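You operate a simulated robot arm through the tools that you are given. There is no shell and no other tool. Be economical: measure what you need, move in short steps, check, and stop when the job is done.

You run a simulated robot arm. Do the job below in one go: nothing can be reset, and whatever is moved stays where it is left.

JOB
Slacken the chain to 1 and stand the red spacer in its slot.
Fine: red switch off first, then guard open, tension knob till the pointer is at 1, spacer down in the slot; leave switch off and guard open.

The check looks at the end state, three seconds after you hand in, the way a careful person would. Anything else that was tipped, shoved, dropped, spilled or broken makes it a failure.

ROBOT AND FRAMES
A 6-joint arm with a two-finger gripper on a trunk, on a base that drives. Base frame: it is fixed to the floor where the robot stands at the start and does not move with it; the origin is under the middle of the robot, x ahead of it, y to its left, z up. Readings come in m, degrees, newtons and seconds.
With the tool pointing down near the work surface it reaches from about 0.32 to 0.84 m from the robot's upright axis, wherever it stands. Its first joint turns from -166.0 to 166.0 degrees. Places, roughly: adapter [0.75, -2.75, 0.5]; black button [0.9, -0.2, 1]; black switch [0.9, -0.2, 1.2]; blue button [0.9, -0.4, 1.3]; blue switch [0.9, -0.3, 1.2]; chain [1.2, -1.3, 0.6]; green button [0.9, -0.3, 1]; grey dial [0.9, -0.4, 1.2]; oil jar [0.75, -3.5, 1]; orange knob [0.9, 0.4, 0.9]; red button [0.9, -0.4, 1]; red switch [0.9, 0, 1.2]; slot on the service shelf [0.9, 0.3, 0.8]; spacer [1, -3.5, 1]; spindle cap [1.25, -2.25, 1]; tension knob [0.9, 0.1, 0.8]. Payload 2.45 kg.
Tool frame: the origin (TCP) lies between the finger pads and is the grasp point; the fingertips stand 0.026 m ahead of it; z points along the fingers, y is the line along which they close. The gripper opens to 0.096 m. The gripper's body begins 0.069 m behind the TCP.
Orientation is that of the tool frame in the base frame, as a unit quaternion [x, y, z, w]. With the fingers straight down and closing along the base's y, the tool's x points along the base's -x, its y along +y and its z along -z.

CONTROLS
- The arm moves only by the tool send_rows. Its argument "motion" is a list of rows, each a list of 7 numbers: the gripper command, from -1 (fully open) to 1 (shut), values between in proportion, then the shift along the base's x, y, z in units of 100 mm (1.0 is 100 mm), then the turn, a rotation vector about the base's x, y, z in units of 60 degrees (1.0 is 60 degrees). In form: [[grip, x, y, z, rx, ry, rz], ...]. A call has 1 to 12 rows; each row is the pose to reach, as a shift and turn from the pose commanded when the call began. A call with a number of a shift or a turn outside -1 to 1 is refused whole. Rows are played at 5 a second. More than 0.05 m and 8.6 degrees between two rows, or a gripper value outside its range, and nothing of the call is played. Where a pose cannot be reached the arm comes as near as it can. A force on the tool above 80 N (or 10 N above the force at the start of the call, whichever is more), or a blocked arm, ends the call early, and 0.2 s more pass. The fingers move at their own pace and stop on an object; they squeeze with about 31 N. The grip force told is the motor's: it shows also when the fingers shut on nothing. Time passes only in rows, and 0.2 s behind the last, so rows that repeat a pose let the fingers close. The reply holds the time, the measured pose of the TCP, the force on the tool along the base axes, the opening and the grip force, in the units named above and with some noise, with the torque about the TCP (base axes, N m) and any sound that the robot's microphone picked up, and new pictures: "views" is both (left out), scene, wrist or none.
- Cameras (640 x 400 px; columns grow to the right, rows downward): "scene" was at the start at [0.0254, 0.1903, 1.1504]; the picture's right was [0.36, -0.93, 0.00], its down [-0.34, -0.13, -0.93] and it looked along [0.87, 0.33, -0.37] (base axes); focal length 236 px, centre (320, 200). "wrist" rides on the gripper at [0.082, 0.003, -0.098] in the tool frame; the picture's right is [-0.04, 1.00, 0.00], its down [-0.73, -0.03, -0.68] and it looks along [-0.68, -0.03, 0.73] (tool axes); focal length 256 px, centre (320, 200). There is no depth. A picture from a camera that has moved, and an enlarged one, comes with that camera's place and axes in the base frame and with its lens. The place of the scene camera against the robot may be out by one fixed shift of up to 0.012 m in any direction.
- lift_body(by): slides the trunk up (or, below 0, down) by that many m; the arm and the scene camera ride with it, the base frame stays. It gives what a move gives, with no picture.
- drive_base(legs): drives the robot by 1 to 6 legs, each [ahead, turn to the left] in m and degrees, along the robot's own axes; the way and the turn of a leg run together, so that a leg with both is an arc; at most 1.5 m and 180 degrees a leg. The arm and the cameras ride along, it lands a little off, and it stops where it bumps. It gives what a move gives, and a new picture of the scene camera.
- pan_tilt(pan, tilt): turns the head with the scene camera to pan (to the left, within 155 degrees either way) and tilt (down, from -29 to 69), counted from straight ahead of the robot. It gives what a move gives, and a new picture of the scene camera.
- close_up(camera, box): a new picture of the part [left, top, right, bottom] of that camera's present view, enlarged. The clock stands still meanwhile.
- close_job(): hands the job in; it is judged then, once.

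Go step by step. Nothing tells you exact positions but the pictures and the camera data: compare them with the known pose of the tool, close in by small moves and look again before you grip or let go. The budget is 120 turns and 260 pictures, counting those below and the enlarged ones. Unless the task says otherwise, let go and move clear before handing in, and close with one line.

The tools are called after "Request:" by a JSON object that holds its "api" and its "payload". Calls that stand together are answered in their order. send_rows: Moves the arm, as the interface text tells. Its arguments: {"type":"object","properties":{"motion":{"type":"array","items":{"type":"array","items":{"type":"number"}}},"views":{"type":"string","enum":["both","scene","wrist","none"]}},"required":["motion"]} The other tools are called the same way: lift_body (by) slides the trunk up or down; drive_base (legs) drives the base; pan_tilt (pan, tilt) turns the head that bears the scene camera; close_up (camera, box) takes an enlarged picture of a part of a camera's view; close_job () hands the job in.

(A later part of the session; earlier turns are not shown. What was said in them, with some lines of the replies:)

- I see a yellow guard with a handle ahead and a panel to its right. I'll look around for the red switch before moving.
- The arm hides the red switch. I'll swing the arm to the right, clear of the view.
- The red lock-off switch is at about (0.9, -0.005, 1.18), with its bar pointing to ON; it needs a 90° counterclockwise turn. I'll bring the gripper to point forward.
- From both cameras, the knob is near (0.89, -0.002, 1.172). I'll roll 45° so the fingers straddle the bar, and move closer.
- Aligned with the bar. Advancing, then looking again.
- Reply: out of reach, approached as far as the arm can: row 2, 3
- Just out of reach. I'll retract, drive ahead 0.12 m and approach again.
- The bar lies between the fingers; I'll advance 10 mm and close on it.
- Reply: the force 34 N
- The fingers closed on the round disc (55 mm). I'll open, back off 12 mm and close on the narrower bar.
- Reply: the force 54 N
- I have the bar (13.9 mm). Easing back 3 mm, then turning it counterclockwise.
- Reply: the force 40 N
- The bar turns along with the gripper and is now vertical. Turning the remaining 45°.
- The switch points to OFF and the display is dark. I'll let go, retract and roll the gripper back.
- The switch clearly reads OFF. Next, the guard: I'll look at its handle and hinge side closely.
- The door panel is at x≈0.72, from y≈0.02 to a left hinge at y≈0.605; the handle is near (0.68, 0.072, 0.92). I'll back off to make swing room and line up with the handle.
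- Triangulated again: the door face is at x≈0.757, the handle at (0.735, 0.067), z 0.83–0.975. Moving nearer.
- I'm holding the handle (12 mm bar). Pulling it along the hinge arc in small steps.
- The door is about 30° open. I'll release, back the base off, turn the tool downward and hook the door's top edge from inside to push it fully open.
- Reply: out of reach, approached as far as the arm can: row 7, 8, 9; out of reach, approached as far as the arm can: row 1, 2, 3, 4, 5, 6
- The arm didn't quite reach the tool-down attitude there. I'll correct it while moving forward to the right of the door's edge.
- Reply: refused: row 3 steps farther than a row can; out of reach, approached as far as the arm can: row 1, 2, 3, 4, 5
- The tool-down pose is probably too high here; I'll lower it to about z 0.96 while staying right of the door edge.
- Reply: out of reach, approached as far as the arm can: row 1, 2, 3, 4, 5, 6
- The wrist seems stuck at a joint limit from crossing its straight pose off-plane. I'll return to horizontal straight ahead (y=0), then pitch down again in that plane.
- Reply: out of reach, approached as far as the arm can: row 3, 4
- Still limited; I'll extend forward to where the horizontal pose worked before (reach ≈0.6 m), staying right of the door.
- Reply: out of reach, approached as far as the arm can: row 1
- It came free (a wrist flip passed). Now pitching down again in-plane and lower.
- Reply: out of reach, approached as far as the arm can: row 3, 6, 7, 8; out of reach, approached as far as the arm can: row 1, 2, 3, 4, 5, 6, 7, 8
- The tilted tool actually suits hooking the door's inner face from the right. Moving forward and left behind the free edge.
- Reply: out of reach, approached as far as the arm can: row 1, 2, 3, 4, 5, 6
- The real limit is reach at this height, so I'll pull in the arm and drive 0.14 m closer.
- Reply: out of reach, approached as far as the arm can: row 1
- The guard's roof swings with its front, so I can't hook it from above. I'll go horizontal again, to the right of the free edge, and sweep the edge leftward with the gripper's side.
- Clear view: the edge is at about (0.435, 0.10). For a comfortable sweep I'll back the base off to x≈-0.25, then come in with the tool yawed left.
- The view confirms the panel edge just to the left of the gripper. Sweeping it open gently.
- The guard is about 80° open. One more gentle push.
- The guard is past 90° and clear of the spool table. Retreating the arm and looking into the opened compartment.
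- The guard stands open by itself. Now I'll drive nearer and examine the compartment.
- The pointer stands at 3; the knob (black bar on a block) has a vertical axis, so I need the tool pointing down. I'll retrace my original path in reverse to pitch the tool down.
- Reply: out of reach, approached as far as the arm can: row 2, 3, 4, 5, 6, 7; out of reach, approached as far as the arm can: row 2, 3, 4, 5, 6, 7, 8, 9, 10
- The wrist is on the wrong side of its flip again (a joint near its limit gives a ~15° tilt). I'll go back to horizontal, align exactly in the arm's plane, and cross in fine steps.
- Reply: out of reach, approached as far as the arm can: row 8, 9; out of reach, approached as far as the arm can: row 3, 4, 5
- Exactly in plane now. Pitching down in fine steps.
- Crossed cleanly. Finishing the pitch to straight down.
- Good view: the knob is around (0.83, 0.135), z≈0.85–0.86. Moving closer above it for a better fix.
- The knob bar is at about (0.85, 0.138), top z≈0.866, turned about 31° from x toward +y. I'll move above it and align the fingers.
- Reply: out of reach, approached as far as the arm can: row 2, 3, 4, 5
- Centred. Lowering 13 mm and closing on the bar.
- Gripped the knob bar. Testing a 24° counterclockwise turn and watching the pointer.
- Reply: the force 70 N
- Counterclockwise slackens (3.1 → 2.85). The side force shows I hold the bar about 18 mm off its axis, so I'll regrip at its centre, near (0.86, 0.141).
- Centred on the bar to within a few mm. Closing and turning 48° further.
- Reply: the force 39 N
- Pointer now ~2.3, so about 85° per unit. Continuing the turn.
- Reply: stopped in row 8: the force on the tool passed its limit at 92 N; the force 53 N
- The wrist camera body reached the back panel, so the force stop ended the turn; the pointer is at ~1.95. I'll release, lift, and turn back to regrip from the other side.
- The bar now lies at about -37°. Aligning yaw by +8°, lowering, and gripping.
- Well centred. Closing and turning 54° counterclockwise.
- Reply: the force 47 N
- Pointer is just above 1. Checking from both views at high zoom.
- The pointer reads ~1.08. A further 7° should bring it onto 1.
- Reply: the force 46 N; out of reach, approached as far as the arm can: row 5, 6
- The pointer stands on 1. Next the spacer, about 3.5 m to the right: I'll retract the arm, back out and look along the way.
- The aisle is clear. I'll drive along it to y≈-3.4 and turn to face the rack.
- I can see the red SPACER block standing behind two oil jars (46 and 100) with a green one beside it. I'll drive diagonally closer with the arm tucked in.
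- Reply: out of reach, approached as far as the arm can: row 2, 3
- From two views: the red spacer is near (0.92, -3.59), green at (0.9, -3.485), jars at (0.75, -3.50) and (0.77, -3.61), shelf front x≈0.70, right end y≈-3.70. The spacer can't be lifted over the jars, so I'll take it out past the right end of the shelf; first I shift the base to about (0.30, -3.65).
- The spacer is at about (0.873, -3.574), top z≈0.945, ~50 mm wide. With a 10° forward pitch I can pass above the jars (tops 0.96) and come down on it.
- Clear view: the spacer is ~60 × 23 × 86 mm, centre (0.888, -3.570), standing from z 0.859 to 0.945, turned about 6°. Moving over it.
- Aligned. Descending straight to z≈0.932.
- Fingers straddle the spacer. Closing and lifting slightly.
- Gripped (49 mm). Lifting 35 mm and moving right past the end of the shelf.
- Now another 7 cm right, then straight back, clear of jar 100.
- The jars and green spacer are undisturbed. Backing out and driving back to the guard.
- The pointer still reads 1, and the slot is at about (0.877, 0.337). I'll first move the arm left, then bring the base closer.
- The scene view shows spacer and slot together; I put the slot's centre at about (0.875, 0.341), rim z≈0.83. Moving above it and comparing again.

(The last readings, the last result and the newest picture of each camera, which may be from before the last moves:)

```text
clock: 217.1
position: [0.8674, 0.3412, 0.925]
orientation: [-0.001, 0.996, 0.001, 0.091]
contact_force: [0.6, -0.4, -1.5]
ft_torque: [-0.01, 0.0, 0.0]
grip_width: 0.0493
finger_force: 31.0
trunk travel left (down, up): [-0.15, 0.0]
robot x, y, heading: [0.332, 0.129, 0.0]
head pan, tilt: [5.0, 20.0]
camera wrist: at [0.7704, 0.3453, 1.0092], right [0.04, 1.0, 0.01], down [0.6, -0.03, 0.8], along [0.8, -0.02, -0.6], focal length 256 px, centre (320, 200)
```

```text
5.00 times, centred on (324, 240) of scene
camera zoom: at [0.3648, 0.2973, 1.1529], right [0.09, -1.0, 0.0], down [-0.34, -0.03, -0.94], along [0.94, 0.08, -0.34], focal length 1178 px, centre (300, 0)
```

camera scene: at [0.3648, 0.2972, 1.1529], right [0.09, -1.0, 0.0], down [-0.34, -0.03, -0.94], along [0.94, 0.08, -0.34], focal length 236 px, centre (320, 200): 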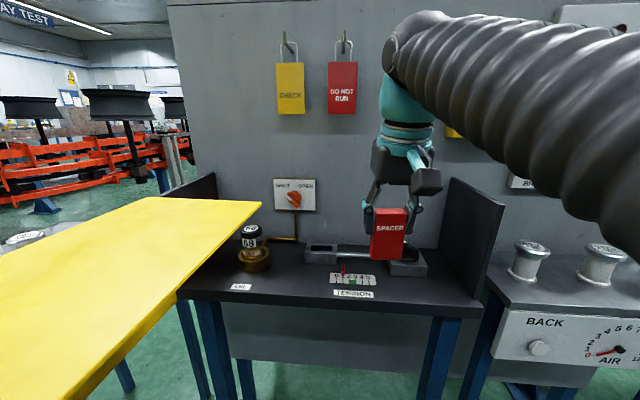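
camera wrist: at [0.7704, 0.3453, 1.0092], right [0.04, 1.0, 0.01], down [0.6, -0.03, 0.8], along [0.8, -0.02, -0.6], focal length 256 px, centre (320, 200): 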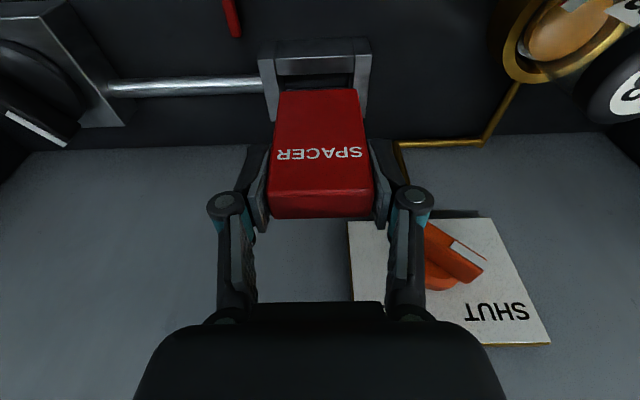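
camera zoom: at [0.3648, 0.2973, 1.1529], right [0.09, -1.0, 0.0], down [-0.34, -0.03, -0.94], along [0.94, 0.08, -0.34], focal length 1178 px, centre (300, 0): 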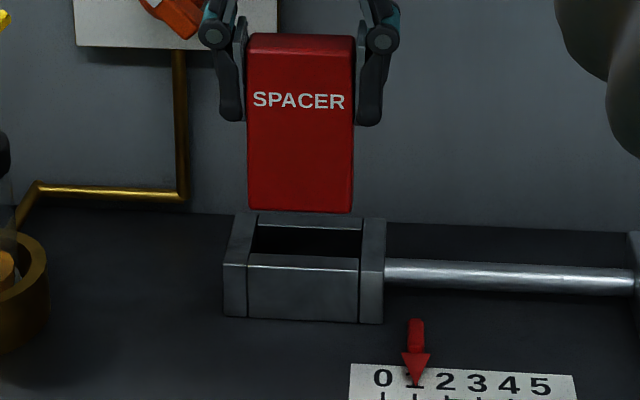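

Request:
{"api": "close_up", "payload": {"camera": "wrist", "box": [240, 30, 400, 130]}}

Request:
{"api": "close_up", "payload": {"camera": "scene", "box": [296, 228, 344, 268]}}

```text
4.00 times, centred on (320, 80) of wrist
camera zoom: at [0.7704, 0.3453, 1.0092], right [0.04, 1.0, 0.01], down [0.6, -0.03, 0.8], along [0.8, -0.02, -0.6], focal length 1024 px, centre (320, 680)
```

zoom: 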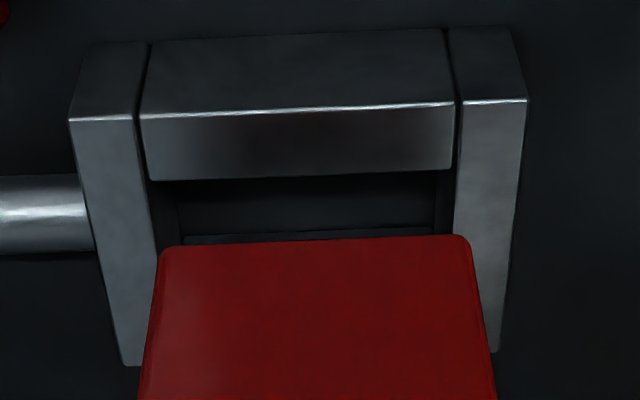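

```text
10.00 times, centred on (320, 248) of scene
camera zoom: at [0.3648, 0.2973, 1.1529], right [0.09, -1.0, 0.0], down [-0.34, -0.03, -0.94], along [0.94, 0.08, -0.34], focal length 2357 px, centre (320, -280)
```

zoom: 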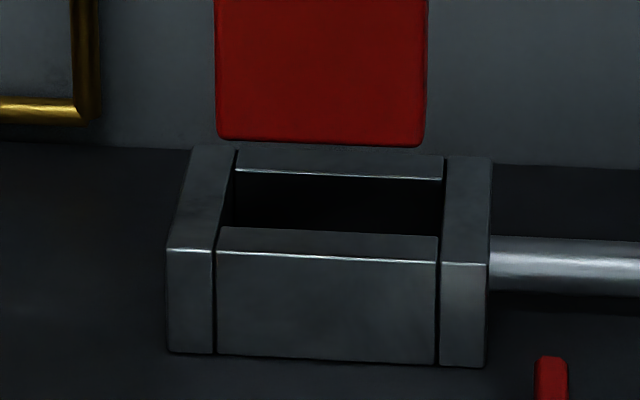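

Both views show the slot opening (~59 × 27 mm). The spacer needs ~3 mm to the right and several mm deeper; I'll lower to just above the rim and compare again.

Request:
{"api": "send_rows", "payload": {"motion": [[1, 0.04, -0.03, 0, 0, 0, 0], [1, 0.08, -0.03, -0.1, 0, 0, 0], [1, 0.08, -0.03, -0.2, 0, 0, 0], [1, 0.08, -0.03, -0.2, 0, 0, 0]], "views": "none"}}

Request:
{"api": "close_up", "payload": {"camera": "wrist", "box": [240, 30, 400, 130]}}

Request:
{"api": "close_up", "payload": {"camera": "scene", "box": [296, 228, 344, 268]}}

```text
clock: 218.1
position: [0.8761, 0.3373, 0.9072]
orientation: [0.0, 0.996, 0.001, 0.091]
contact_force: [-0.6, 0.7, -0.7]
ft_torque: [0.0, -0.01, -0.02]
grip_width: 0.0494
finger_force: 31.0
trunk travel left (down, up): [-0.15, 0.0]
robot x, y, heading: [0.3316, 0.1316, 0.0]
head pan, tilt: [5.0, 20.0]
```

```text
4.00 times, centred on (320, 80) of wrist
camera zoom: at [0.7786, 0.3417, 0.9893], right [0.04, 1.0, 0.01], down [0.6, -0.03, 0.8], along [0.8, -0.02, -0.6], focal length 1024 px, centre (320, 680)
```

zoom: 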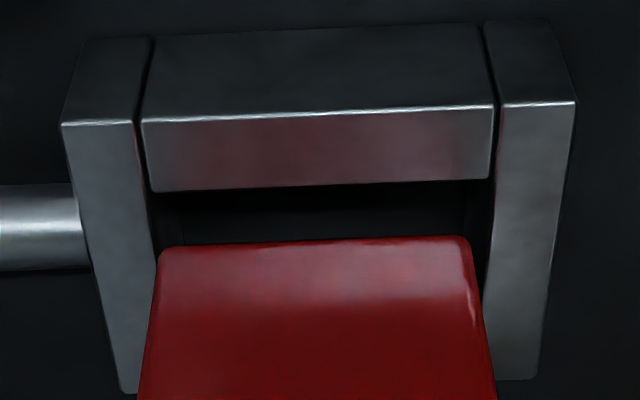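

```text
10.00 times, centred on (320, 248) of scene
camera zoom: at [0.3648, 0.2973, 1.1529], right [0.09, -1.0, 0.0], down [-0.34, -0.03, -0.94], along [0.94, 0.08, -0.34], focal length 2357 px, centre (320, -280)
```

zoom: 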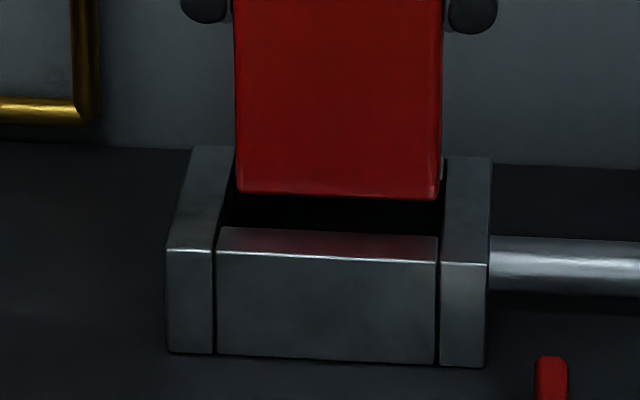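

Lateral fit is within 1 mm; it appears ~3 mm too deep. Correcting and lowering a little, checking the force.

Request:
{"api": "send_rows", "payload": {"motion": [[1, -0.03, 0.01, 0, 0, 0, 0], [1, -0.03, 0.01, -0.03, 0, 0, 0], [1, -0.03, 0.01, -0.05, 0, 0, 0], [1, -0.03, 0.01, -0.05, 0, 0, 0]], "views": "none"}}

Request:
{"api": "close_up", "payload": {"camera": "wrist", "box": [240, 30, 400, 130]}}

Request:
{"api": "close_up", "payload": {"camera": "scene", "box": [296, 228, 344, 268]}}

```text
clock: 219.1
position: [0.8737, 0.3388, 0.9003]
orientation: [0.0, 0.996, 0.001, 0.091]
contact_force: [-0.6, 0.2, -0.3]
ft_torque: [0.0, -0.01, 0.03]
grip_width: 0.0494
finger_force: 31.3
trunk travel left (down, up): [-0.15, 0.0]
robot x, y, heading: [0.3336, 0.1324, 0.2]
head pan, tilt: [5.0, 20.0]
```

```text
4.00 times, centred on (320, 80) of wrist
camera zoom: at [0.7752, 0.3429, 0.9842], right [0.04, 1.0, 0.01], down [0.6, -0.03, 0.8], along [0.8, -0.02, -0.6], focal length 1024 px, centre (320, 680)
```

zoom: 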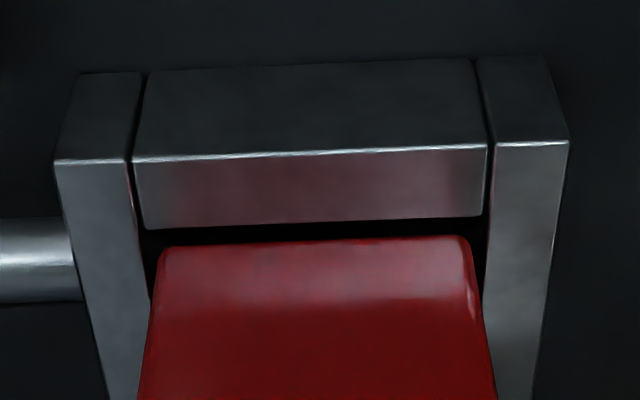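

```text
10.00 times, centred on (320, 248) of scene
camera zoom: at [0.3648, 0.2973, 1.1529], right [0.09, -1.0, 0.0], down [-0.34, -0.03, -0.94], along [0.94, 0.08, -0.34], focal length 2357 px, centre (320, -280)
```

zoom: 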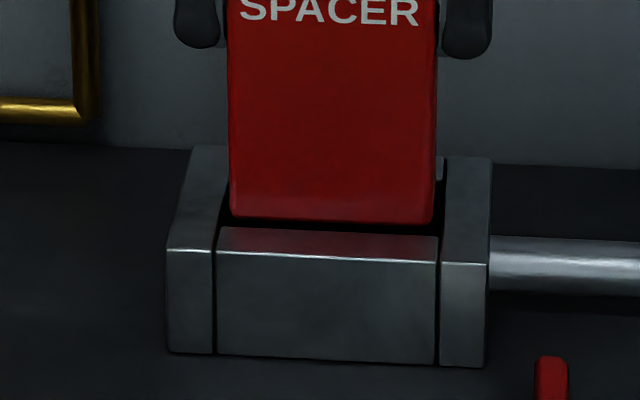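

Gap fits (≈2.9 mm in front, rim 1 mm below). Lowering into the slot.

Request:
{"api": "send_rows", "payload": {"motion": [[1, -0.005, 0, -0.03, 0, 0, 0], [1, -0.005, 0, -0.06, 0, 0, 0], [1, -0.005, 0, -0.09, 0, 0, 0], [1, -0.005, 0, -0.12, 0, 0, 0], [1, -0.005, 0, -0.12, 0, 0, 0]], "views": "none"}}

Request:
{"api": "close_up", "payload": {"camera": "scene", "box": [272, 200, 368, 270]}}

```text
clock: 220.3
position: [0.8722, 0.3393, 0.8885]
orientation: [0.0, 0.996, 0.001, 0.091]
contact_force: [-0.7, 0.4, -0.7]
ft_torque: [0.0, 0.02, -0.01]
grip_width: 0.0491
finger_force: 31.0
trunk travel left (down, up): [-0.15, 0.0]
robot x, y, heading: [0.3292, 0.1332, 0.2]
head pan, tilt: [5.0, 20.0]
```

```text
5.71 times, centred on (320, 235) of scene
camera zoom: at [0.3648, 0.2973, 1.1529], right [0.09, -1.0, 0.0], down [-0.34, -0.03, -0.94], along [0.94, 0.08, -0.34], focal length 1347 px, centre (320, 0)
```

zoom: 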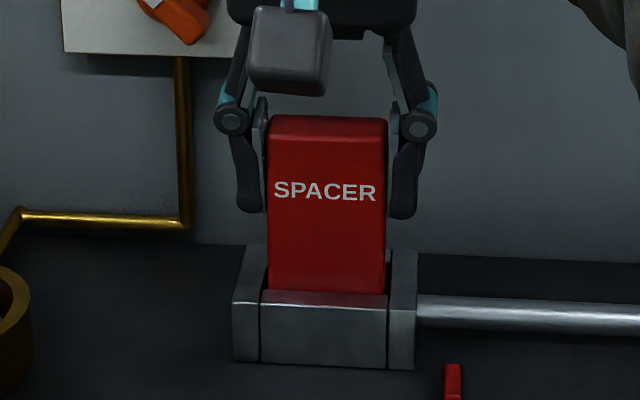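

It enters freely. Lowering further until it rests on the floor of the slot.

Request:
{"api": "send_rows", "payload": {"motion": [[1, 0, 0, -0.03, 0, 0, 0], [1, 0, 0, -0.06, 0, 0, 0], [1, 0, 0, -0.09, 0, 0, 0], [1, 0, 0, -0.1, 0, 0, 0]], "views": "none"}}

Request:
{"api": "send_rows", "payload": {"motion": [[1, 0, 0, -0.02, 0, 0, 0], [1, 0, 0, -0.04, 0, 0, 0], [1, 0, 0, -0.05, 0, 0, 0]], "views": "none"}}

Request:
{"api": "close_up", "payload": {"camera": "scene", "box": [272, 200, 368, 270]}}

```text
clock: 221.3
position: [0.8725, 0.3378, 0.8791]
orientation: [-0.001, 0.996, 0.001, 0.091]
contact_force: [0.0, 0.7, -1.3]
ft_torque: [0.01, 0.01, 0.04]
grip_width: 0.0494
finger_force: 30.8
trunk travel left (down, up): [-0.15, 0.0]
robot x, y, heading: [0.3314, 0.1375, 0.1]
head pan, tilt: [5.0, 20.0]
```

```text
clock: 222.1
position: [0.8725, 0.3374, 0.8744]
orientation: [-0.001, 0.996, 0.001, 0.09]
contact_force: [-0.9, -0.1, -0.6]
ft_torque: [0.01, 0.0, 0.01]
grip_width: 0.0493
finger_force: 31.2
trunk travel left (down, up): [-0.15, 0.0]
robot x, y, heading: [0.3344, 0.1335, -0.0]
head pan, tilt: [5.0, 20.0]
```

```text
5.71 times, centred on (320, 235) of scene
camera zoom: at [0.3648, 0.2973, 1.1529], right [0.09, -1.0, 0.0], down [-0.34, -0.03, -0.94], along [0.94, 0.08, -0.34], focal length 1347 px, centre (320, 0)
```

zoom: 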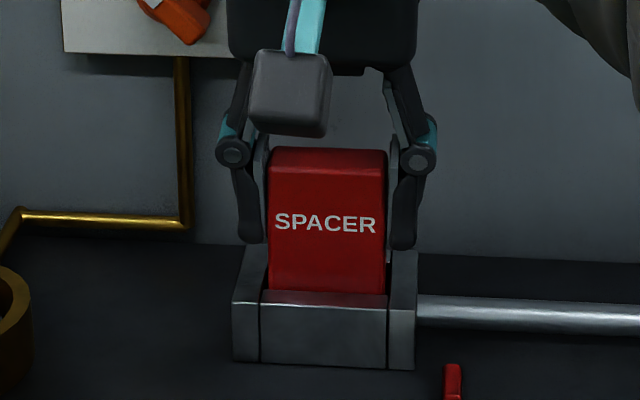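

Request:
{"api": "send_rows", "payload": {"motion": [[1, 0, 0, -0.02, 0, 0, 0], [1, 0, 0, -0.04, 0, 0, 0], [1, 0, 0, -0.06, 0, 0, 0]], "views": "none"}}

Request:
{"api": "send_rows", "payload": {"motion": [[1, 0, 0, -0.02, 0, 0, 0], [1, 0, 0, -0.04, 0, 0, 0]], "views": "none"}}

Request:
{"api": "close_up", "payload": {"camera": "scene", "box": [272, 200, 368, 270]}}

```text
clock: 222.9
position: [0.8726, 0.3392, 0.871]
orientation: [-0.001, 0.996, 0.002, 0.094]
contact_force: [0.8, 0.5, 24.4]
ft_torque: [-0.1, 0.1, -0.01]
grip_width: 0.0495
finger_force: 30.8
trunk travel left (down, up): [-0.15, 0.0]
robot x, y, heading: [0.3316, 0.1321, 0.1]
head pan, tilt: [5.0, 20.0]
```

```text
clock: 223.5
position: [0.8717, 0.3379, 0.8665]
orientation: [-0.002, 0.996, 0.001, 0.092]
contact_force: [1.3, 1.4, 27.8]
ft_torque: [0.07, -0.12, -0.01]
grip_width: 0.0495
finger_force: 30.8
trunk travel left (down, up): [-0.15, 0.0]
robot x, y, heading: [0.3339, 0.1328, 0.0]
head pan, tilt: [5.0, 20.0]
```

```text
5.71 times, centred on (320, 235) of scene
camera zoom: at [0.3637, 0.2969, 1.1531], right [0.09, -1.0, 0.0], down [-0.34, -0.03, -0.94], along [0.94, 0.08, -0.34], focal length 1347 px, centre (320, 0)
```

zoom: 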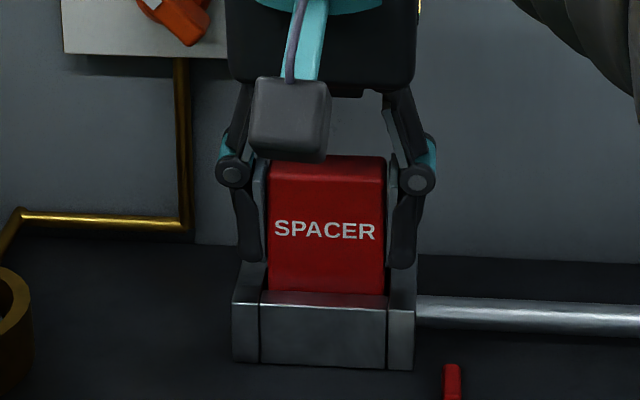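

Seated: 25 N of contact force, visibly down in the slot. Opening and lifting straight up.

Request:
{"api": "send_rows", "payload": {"motion": [[0.3, 0, 0, 0.02, 0, 0, 0], [-0.3, 0, 0, 0.02, 0, 0, 0], [-0.5, 0, 0, 0.02, 0, 0, 0], [-0.5, 0, 0, 0.02, 0, 0, 0]], "views": "none"}}

Request:
{"api": "close_up", "payload": {"camera": "scene", "box": [272, 200, 368, 270]}}

Request:
{"api": "send_rows", "payload": {"motion": [[-0.5, 0, 0, 0.2, 0, 0, 0], [-0.5, 0, 0, 0.4, 0, 0, 0], [-0.5, 0, 0, 0.7, 0, 0, 0], [-0.5, -0.05, 0, 1, 0, 0, 0], [-0.5, -0.05, 0, 1, 0, 0, 0]], "views": "wrist"}}

```text
clock: 224.5
position: [0.8732, 0.3392, 0.8653]
orientation: [-0.001, 0.996, 0.001, 0.091]
contact_force: [-0.9, -0.2, 0.3]
ft_torque: [0.03, -0.02, 0.0]
grip_width: 0.0719
finger_force: 0.0
trunk travel left (down, up): [-0.15, 0.0]
robot x, y, heading: [0.3327, 0.1348, -0.2]
head pan, tilt: [5.0, 20.0]
```

```text
5.71 times, centred on (320, 235) of scene
camera zoom: at [0.3648, 0.2973, 1.1529], right [0.09, -1.0, 0.0], down [-0.34, -0.03, -0.94], along [0.94, 0.08, -0.34], focal length 1347 px, centre (320, 0)
```

zoom: 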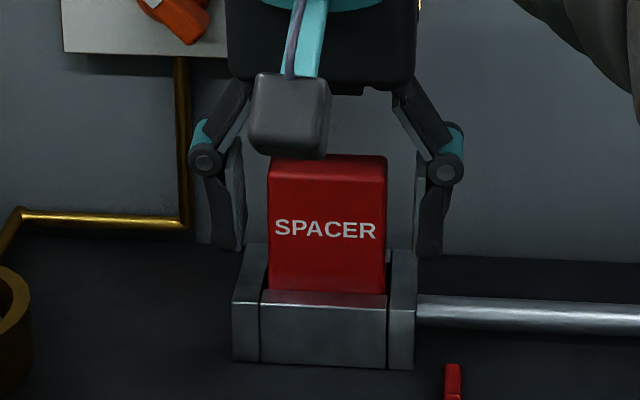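

```text
clock: 225.7
position: [0.8672, 0.3399, 0.9668]
orientation: [-0.001, 0.996, 0.001, 0.09]
contact_force: [0.5, 0.4, 0.3]
ft_torque: [0.0, 0.03, 0.0]
grip_width: 0.072
finger_force: 0.1
trunk travel left (down, up): [-0.15, 0.0]
robot x, y, heading: [0.3341, 0.1272, -0.2]
head pan, tilt: [5.0, 20.0]
camera wrist: at [0.7695, 0.3436, 1.0498], right [0.04, 1.0, 0.01], down [0.6, -0.03, 0.8], along [0.8, -0.02, -0.6], focal length 256 px, centre (320, 200)
```

wrist: 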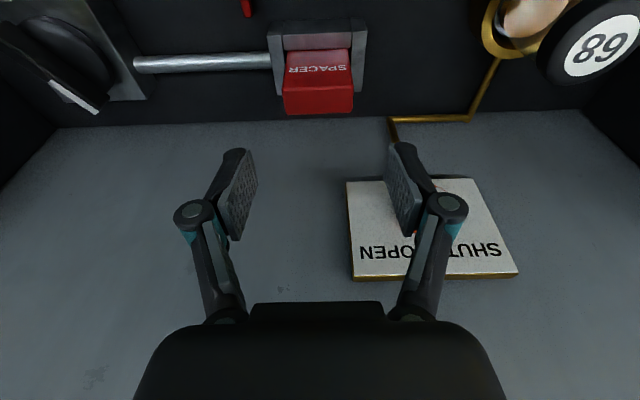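

The spacer stands in the slot. Retreating the arm and base, then a final check.

Request:
{"api": "send_rows", "payload": {"motion": [[-0.5, -0.3, -0.1, 0.1, 0, 0, 0], [-0.5, -0.6, -0.3, 0.2, 0, 0, 0], [-0.5, -0.9, -0.5, 0.2, 0, 0, 0], [-0.5, -1, -0.8, 0.2, 0, 0, 0], [-0.5, -1, -1, 0.2, 0, 0, 0]], "views": "none"}}

Request:
{"api": "drive_base", "payload": {"legs": [[-0.4, 0]]}}

Request:
{"api": "close_up", "payload": {"camera": "scene", "box": [210, 140, 370, 240]}}

Request:
{"api": "close_up", "payload": {"camera": "scene", "box": [260, 190, 324, 230]}}

```text
clock: 226.9
position: [0.7671, 0.238, 0.9874]
orientation: [-0.001, 0.996, 0.0, 0.091]
contact_force: [0.8, -0.2, 0.2]
ft_torque: [-0.02, 0.04, -0.02]
grip_width: 0.0721
finger_force: 0.1
trunk travel left (down, up): [-0.15, 0.0]
robot x, y, heading: [0.331, 0.1351, -0.2]
head pan, tilt: [5.0, 20.0]
```

```text
clock: 229.4
position: [0.3668, 0.2392, 0.9876]
orientation: [-0.002, 0.996, 0.0, 0.091]
contact_force: [-0.2, 0.1, -0.4]
ft_torque: [0.02, 0.01, 0.0]
grip_width: 0.0721
finger_force: 0.0
trunk travel left (down, up): [-0.15, 0.0]
robot x, y, heading: [-0.0704, 0.1335, -0.0]
head pan, tilt: [5.0, 20.0]
camera scene: at [-0.0367, 0.297, 1.1529], right [0.09, -1.0, 0.0], down [-0.34, -0.03, -0.94], along [0.94, 0.08, -0.34], focal length 236 px, centre (320, 200)
```

scene: 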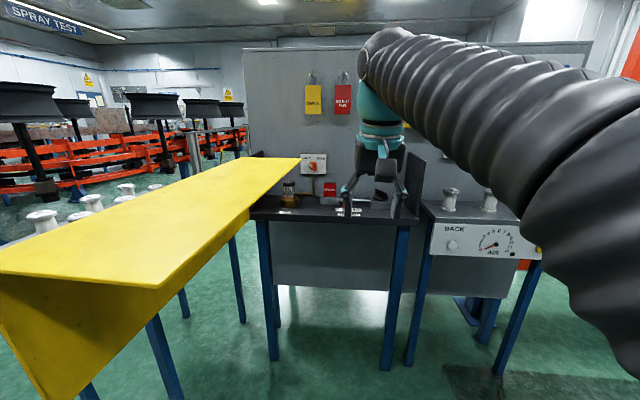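

```text
4.00 times, centred on (290, 190) of scene
camera zoom: at [-0.0367, 0.297, 1.1529], right [0.09, -1.0, 0.0], down [-0.34, -0.03, -0.94], along [0.94, 0.08, -0.34], focal length 943 px, centre (440, 240)
```

zoom: 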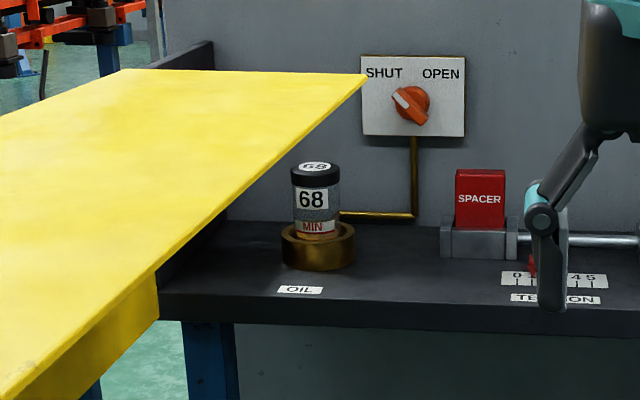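

```text
10.00 times, centred on (292, 210) of scene
camera zoom: at [-0.0367, 0.297, 1.1529], right [0.09, -1.0, 0.0], down [-0.34, -0.03, -0.94], along [0.94, 0.08, -0.34], focal length 2357 px, centre (600, 100)
```

zoom: 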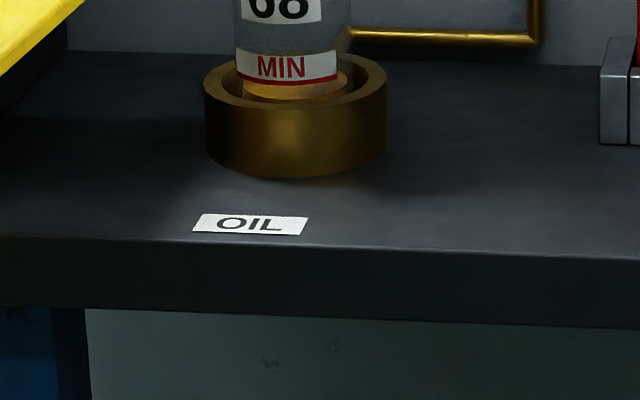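

Request:
{"api": "send_rows", "payload": {"motion": [[-0.5, 0, -0.4, 0, 0, 0, 0], [-0.5, 0, -0.8, 0, 0, 0, 0], [-0.5, 0, -1, 0, 0, 0, 0]], "views": "none"}}

Request:
{"api": "send_rows", "payload": {"motion": [[-0.5, 0, -0.4, 0, 0, 0, 0], [-0.5, 0, -0.8, 0, 0, 0, 0], [-0.5, 0, -1, 0, 0, 0, 0], [-0.5, 0, -1, 0, 0, 0, 0]], "views": "scene"}}

Request:
{"api": "close_up", "payload": {"camera": "scene", "box": [310, 170, 406, 230]}}

Request:
{"api": "close_up", "payload": {"camera": "scene", "box": [328, 195, 376, 225]}}

```text
clock: 230.2
position: [0.3657, 0.1396, 0.9867]
orientation: [-0.003, 0.996, 0.001, 0.091]
contact_force: [-0.4, 0.2, 0.8]
ft_torque: [-0.03, 0.01, 0.0]
grip_width: 0.0719
finger_force: 0.1
trunk travel left (down, up): [-0.15, 0.0]
robot x, y, heading: [-0.0671, 0.1315, -0.2]
head pan, tilt: [5.0, 20.0]
```

```text
clock: 231.2
position: [0.3658, 0.0401, 0.9878]
orientation: [-0.003, 0.996, 0.001, 0.091]
contact_force: [-0.7, 0.4, 0.3]
ft_torque: [0.01, 0.01, 0.0]
grip_width: 0.0721
finger_force: 0.0
trunk travel left (down, up): [-0.15, 0.0]
robot x, y, heading: [-0.0698, 0.1307, -0.0]
head pan, tilt: [5.0, 20.0]
camera scene: at [-0.0368, 0.2969, 1.1529], right [0.09, -1.0, 0.0], down [-0.34, -0.03, -0.94], along [0.94, 0.08, -0.34], focal length 236 px, centre (320, 200)
```

scene: 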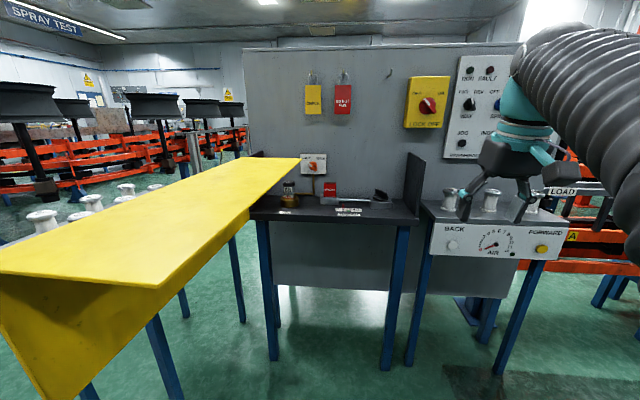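

```text
6.67 times, centred on (358, 200) of scene
camera zoom: at [-0.0368, 0.2969, 1.1529], right [0.09, -1.0, 0.0], down [-0.34, -0.03, -0.94], along [0.94, 0.08, -0.34], focal length 1571 px, centre (67, 200)
```

zoom: 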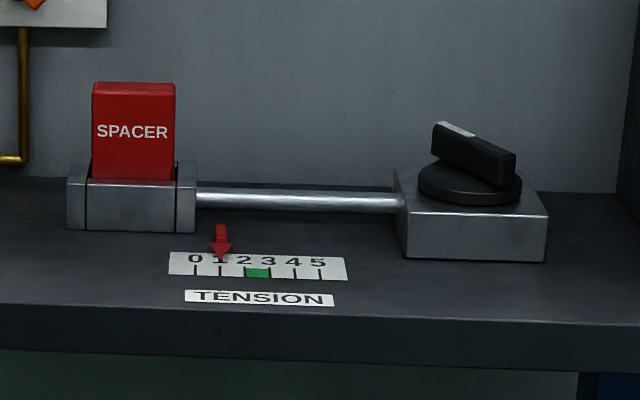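

```text
13.33 times, centred on (352, 210) of scene
camera zoom: at [-0.0368, 0.2969, 1.1529], right [0.09, -1.0, 0.0], down [-0.34, -0.03, -0.94], along [0.94, 0.08, -0.34], focal length 3142 px, centre (-107, 67)
```

zoom: 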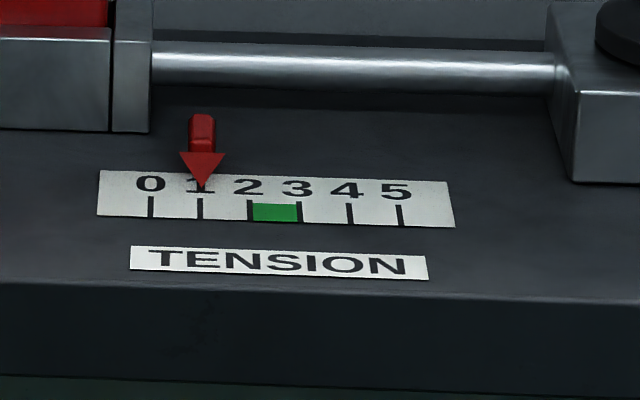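

The pointer is on 1, the spacer stands in its slot, the guard is open, the switch is off, and nothing else looks moved. Handing in.

Request:
{"api": "close_job", "payload": {}}

```text
The job is handed in.
```

The job is handed in: red switch off, guard open, tension pointer at 1, and the red spacer standing in its slot with the arm clear. I saw nothing else tipped or moved.
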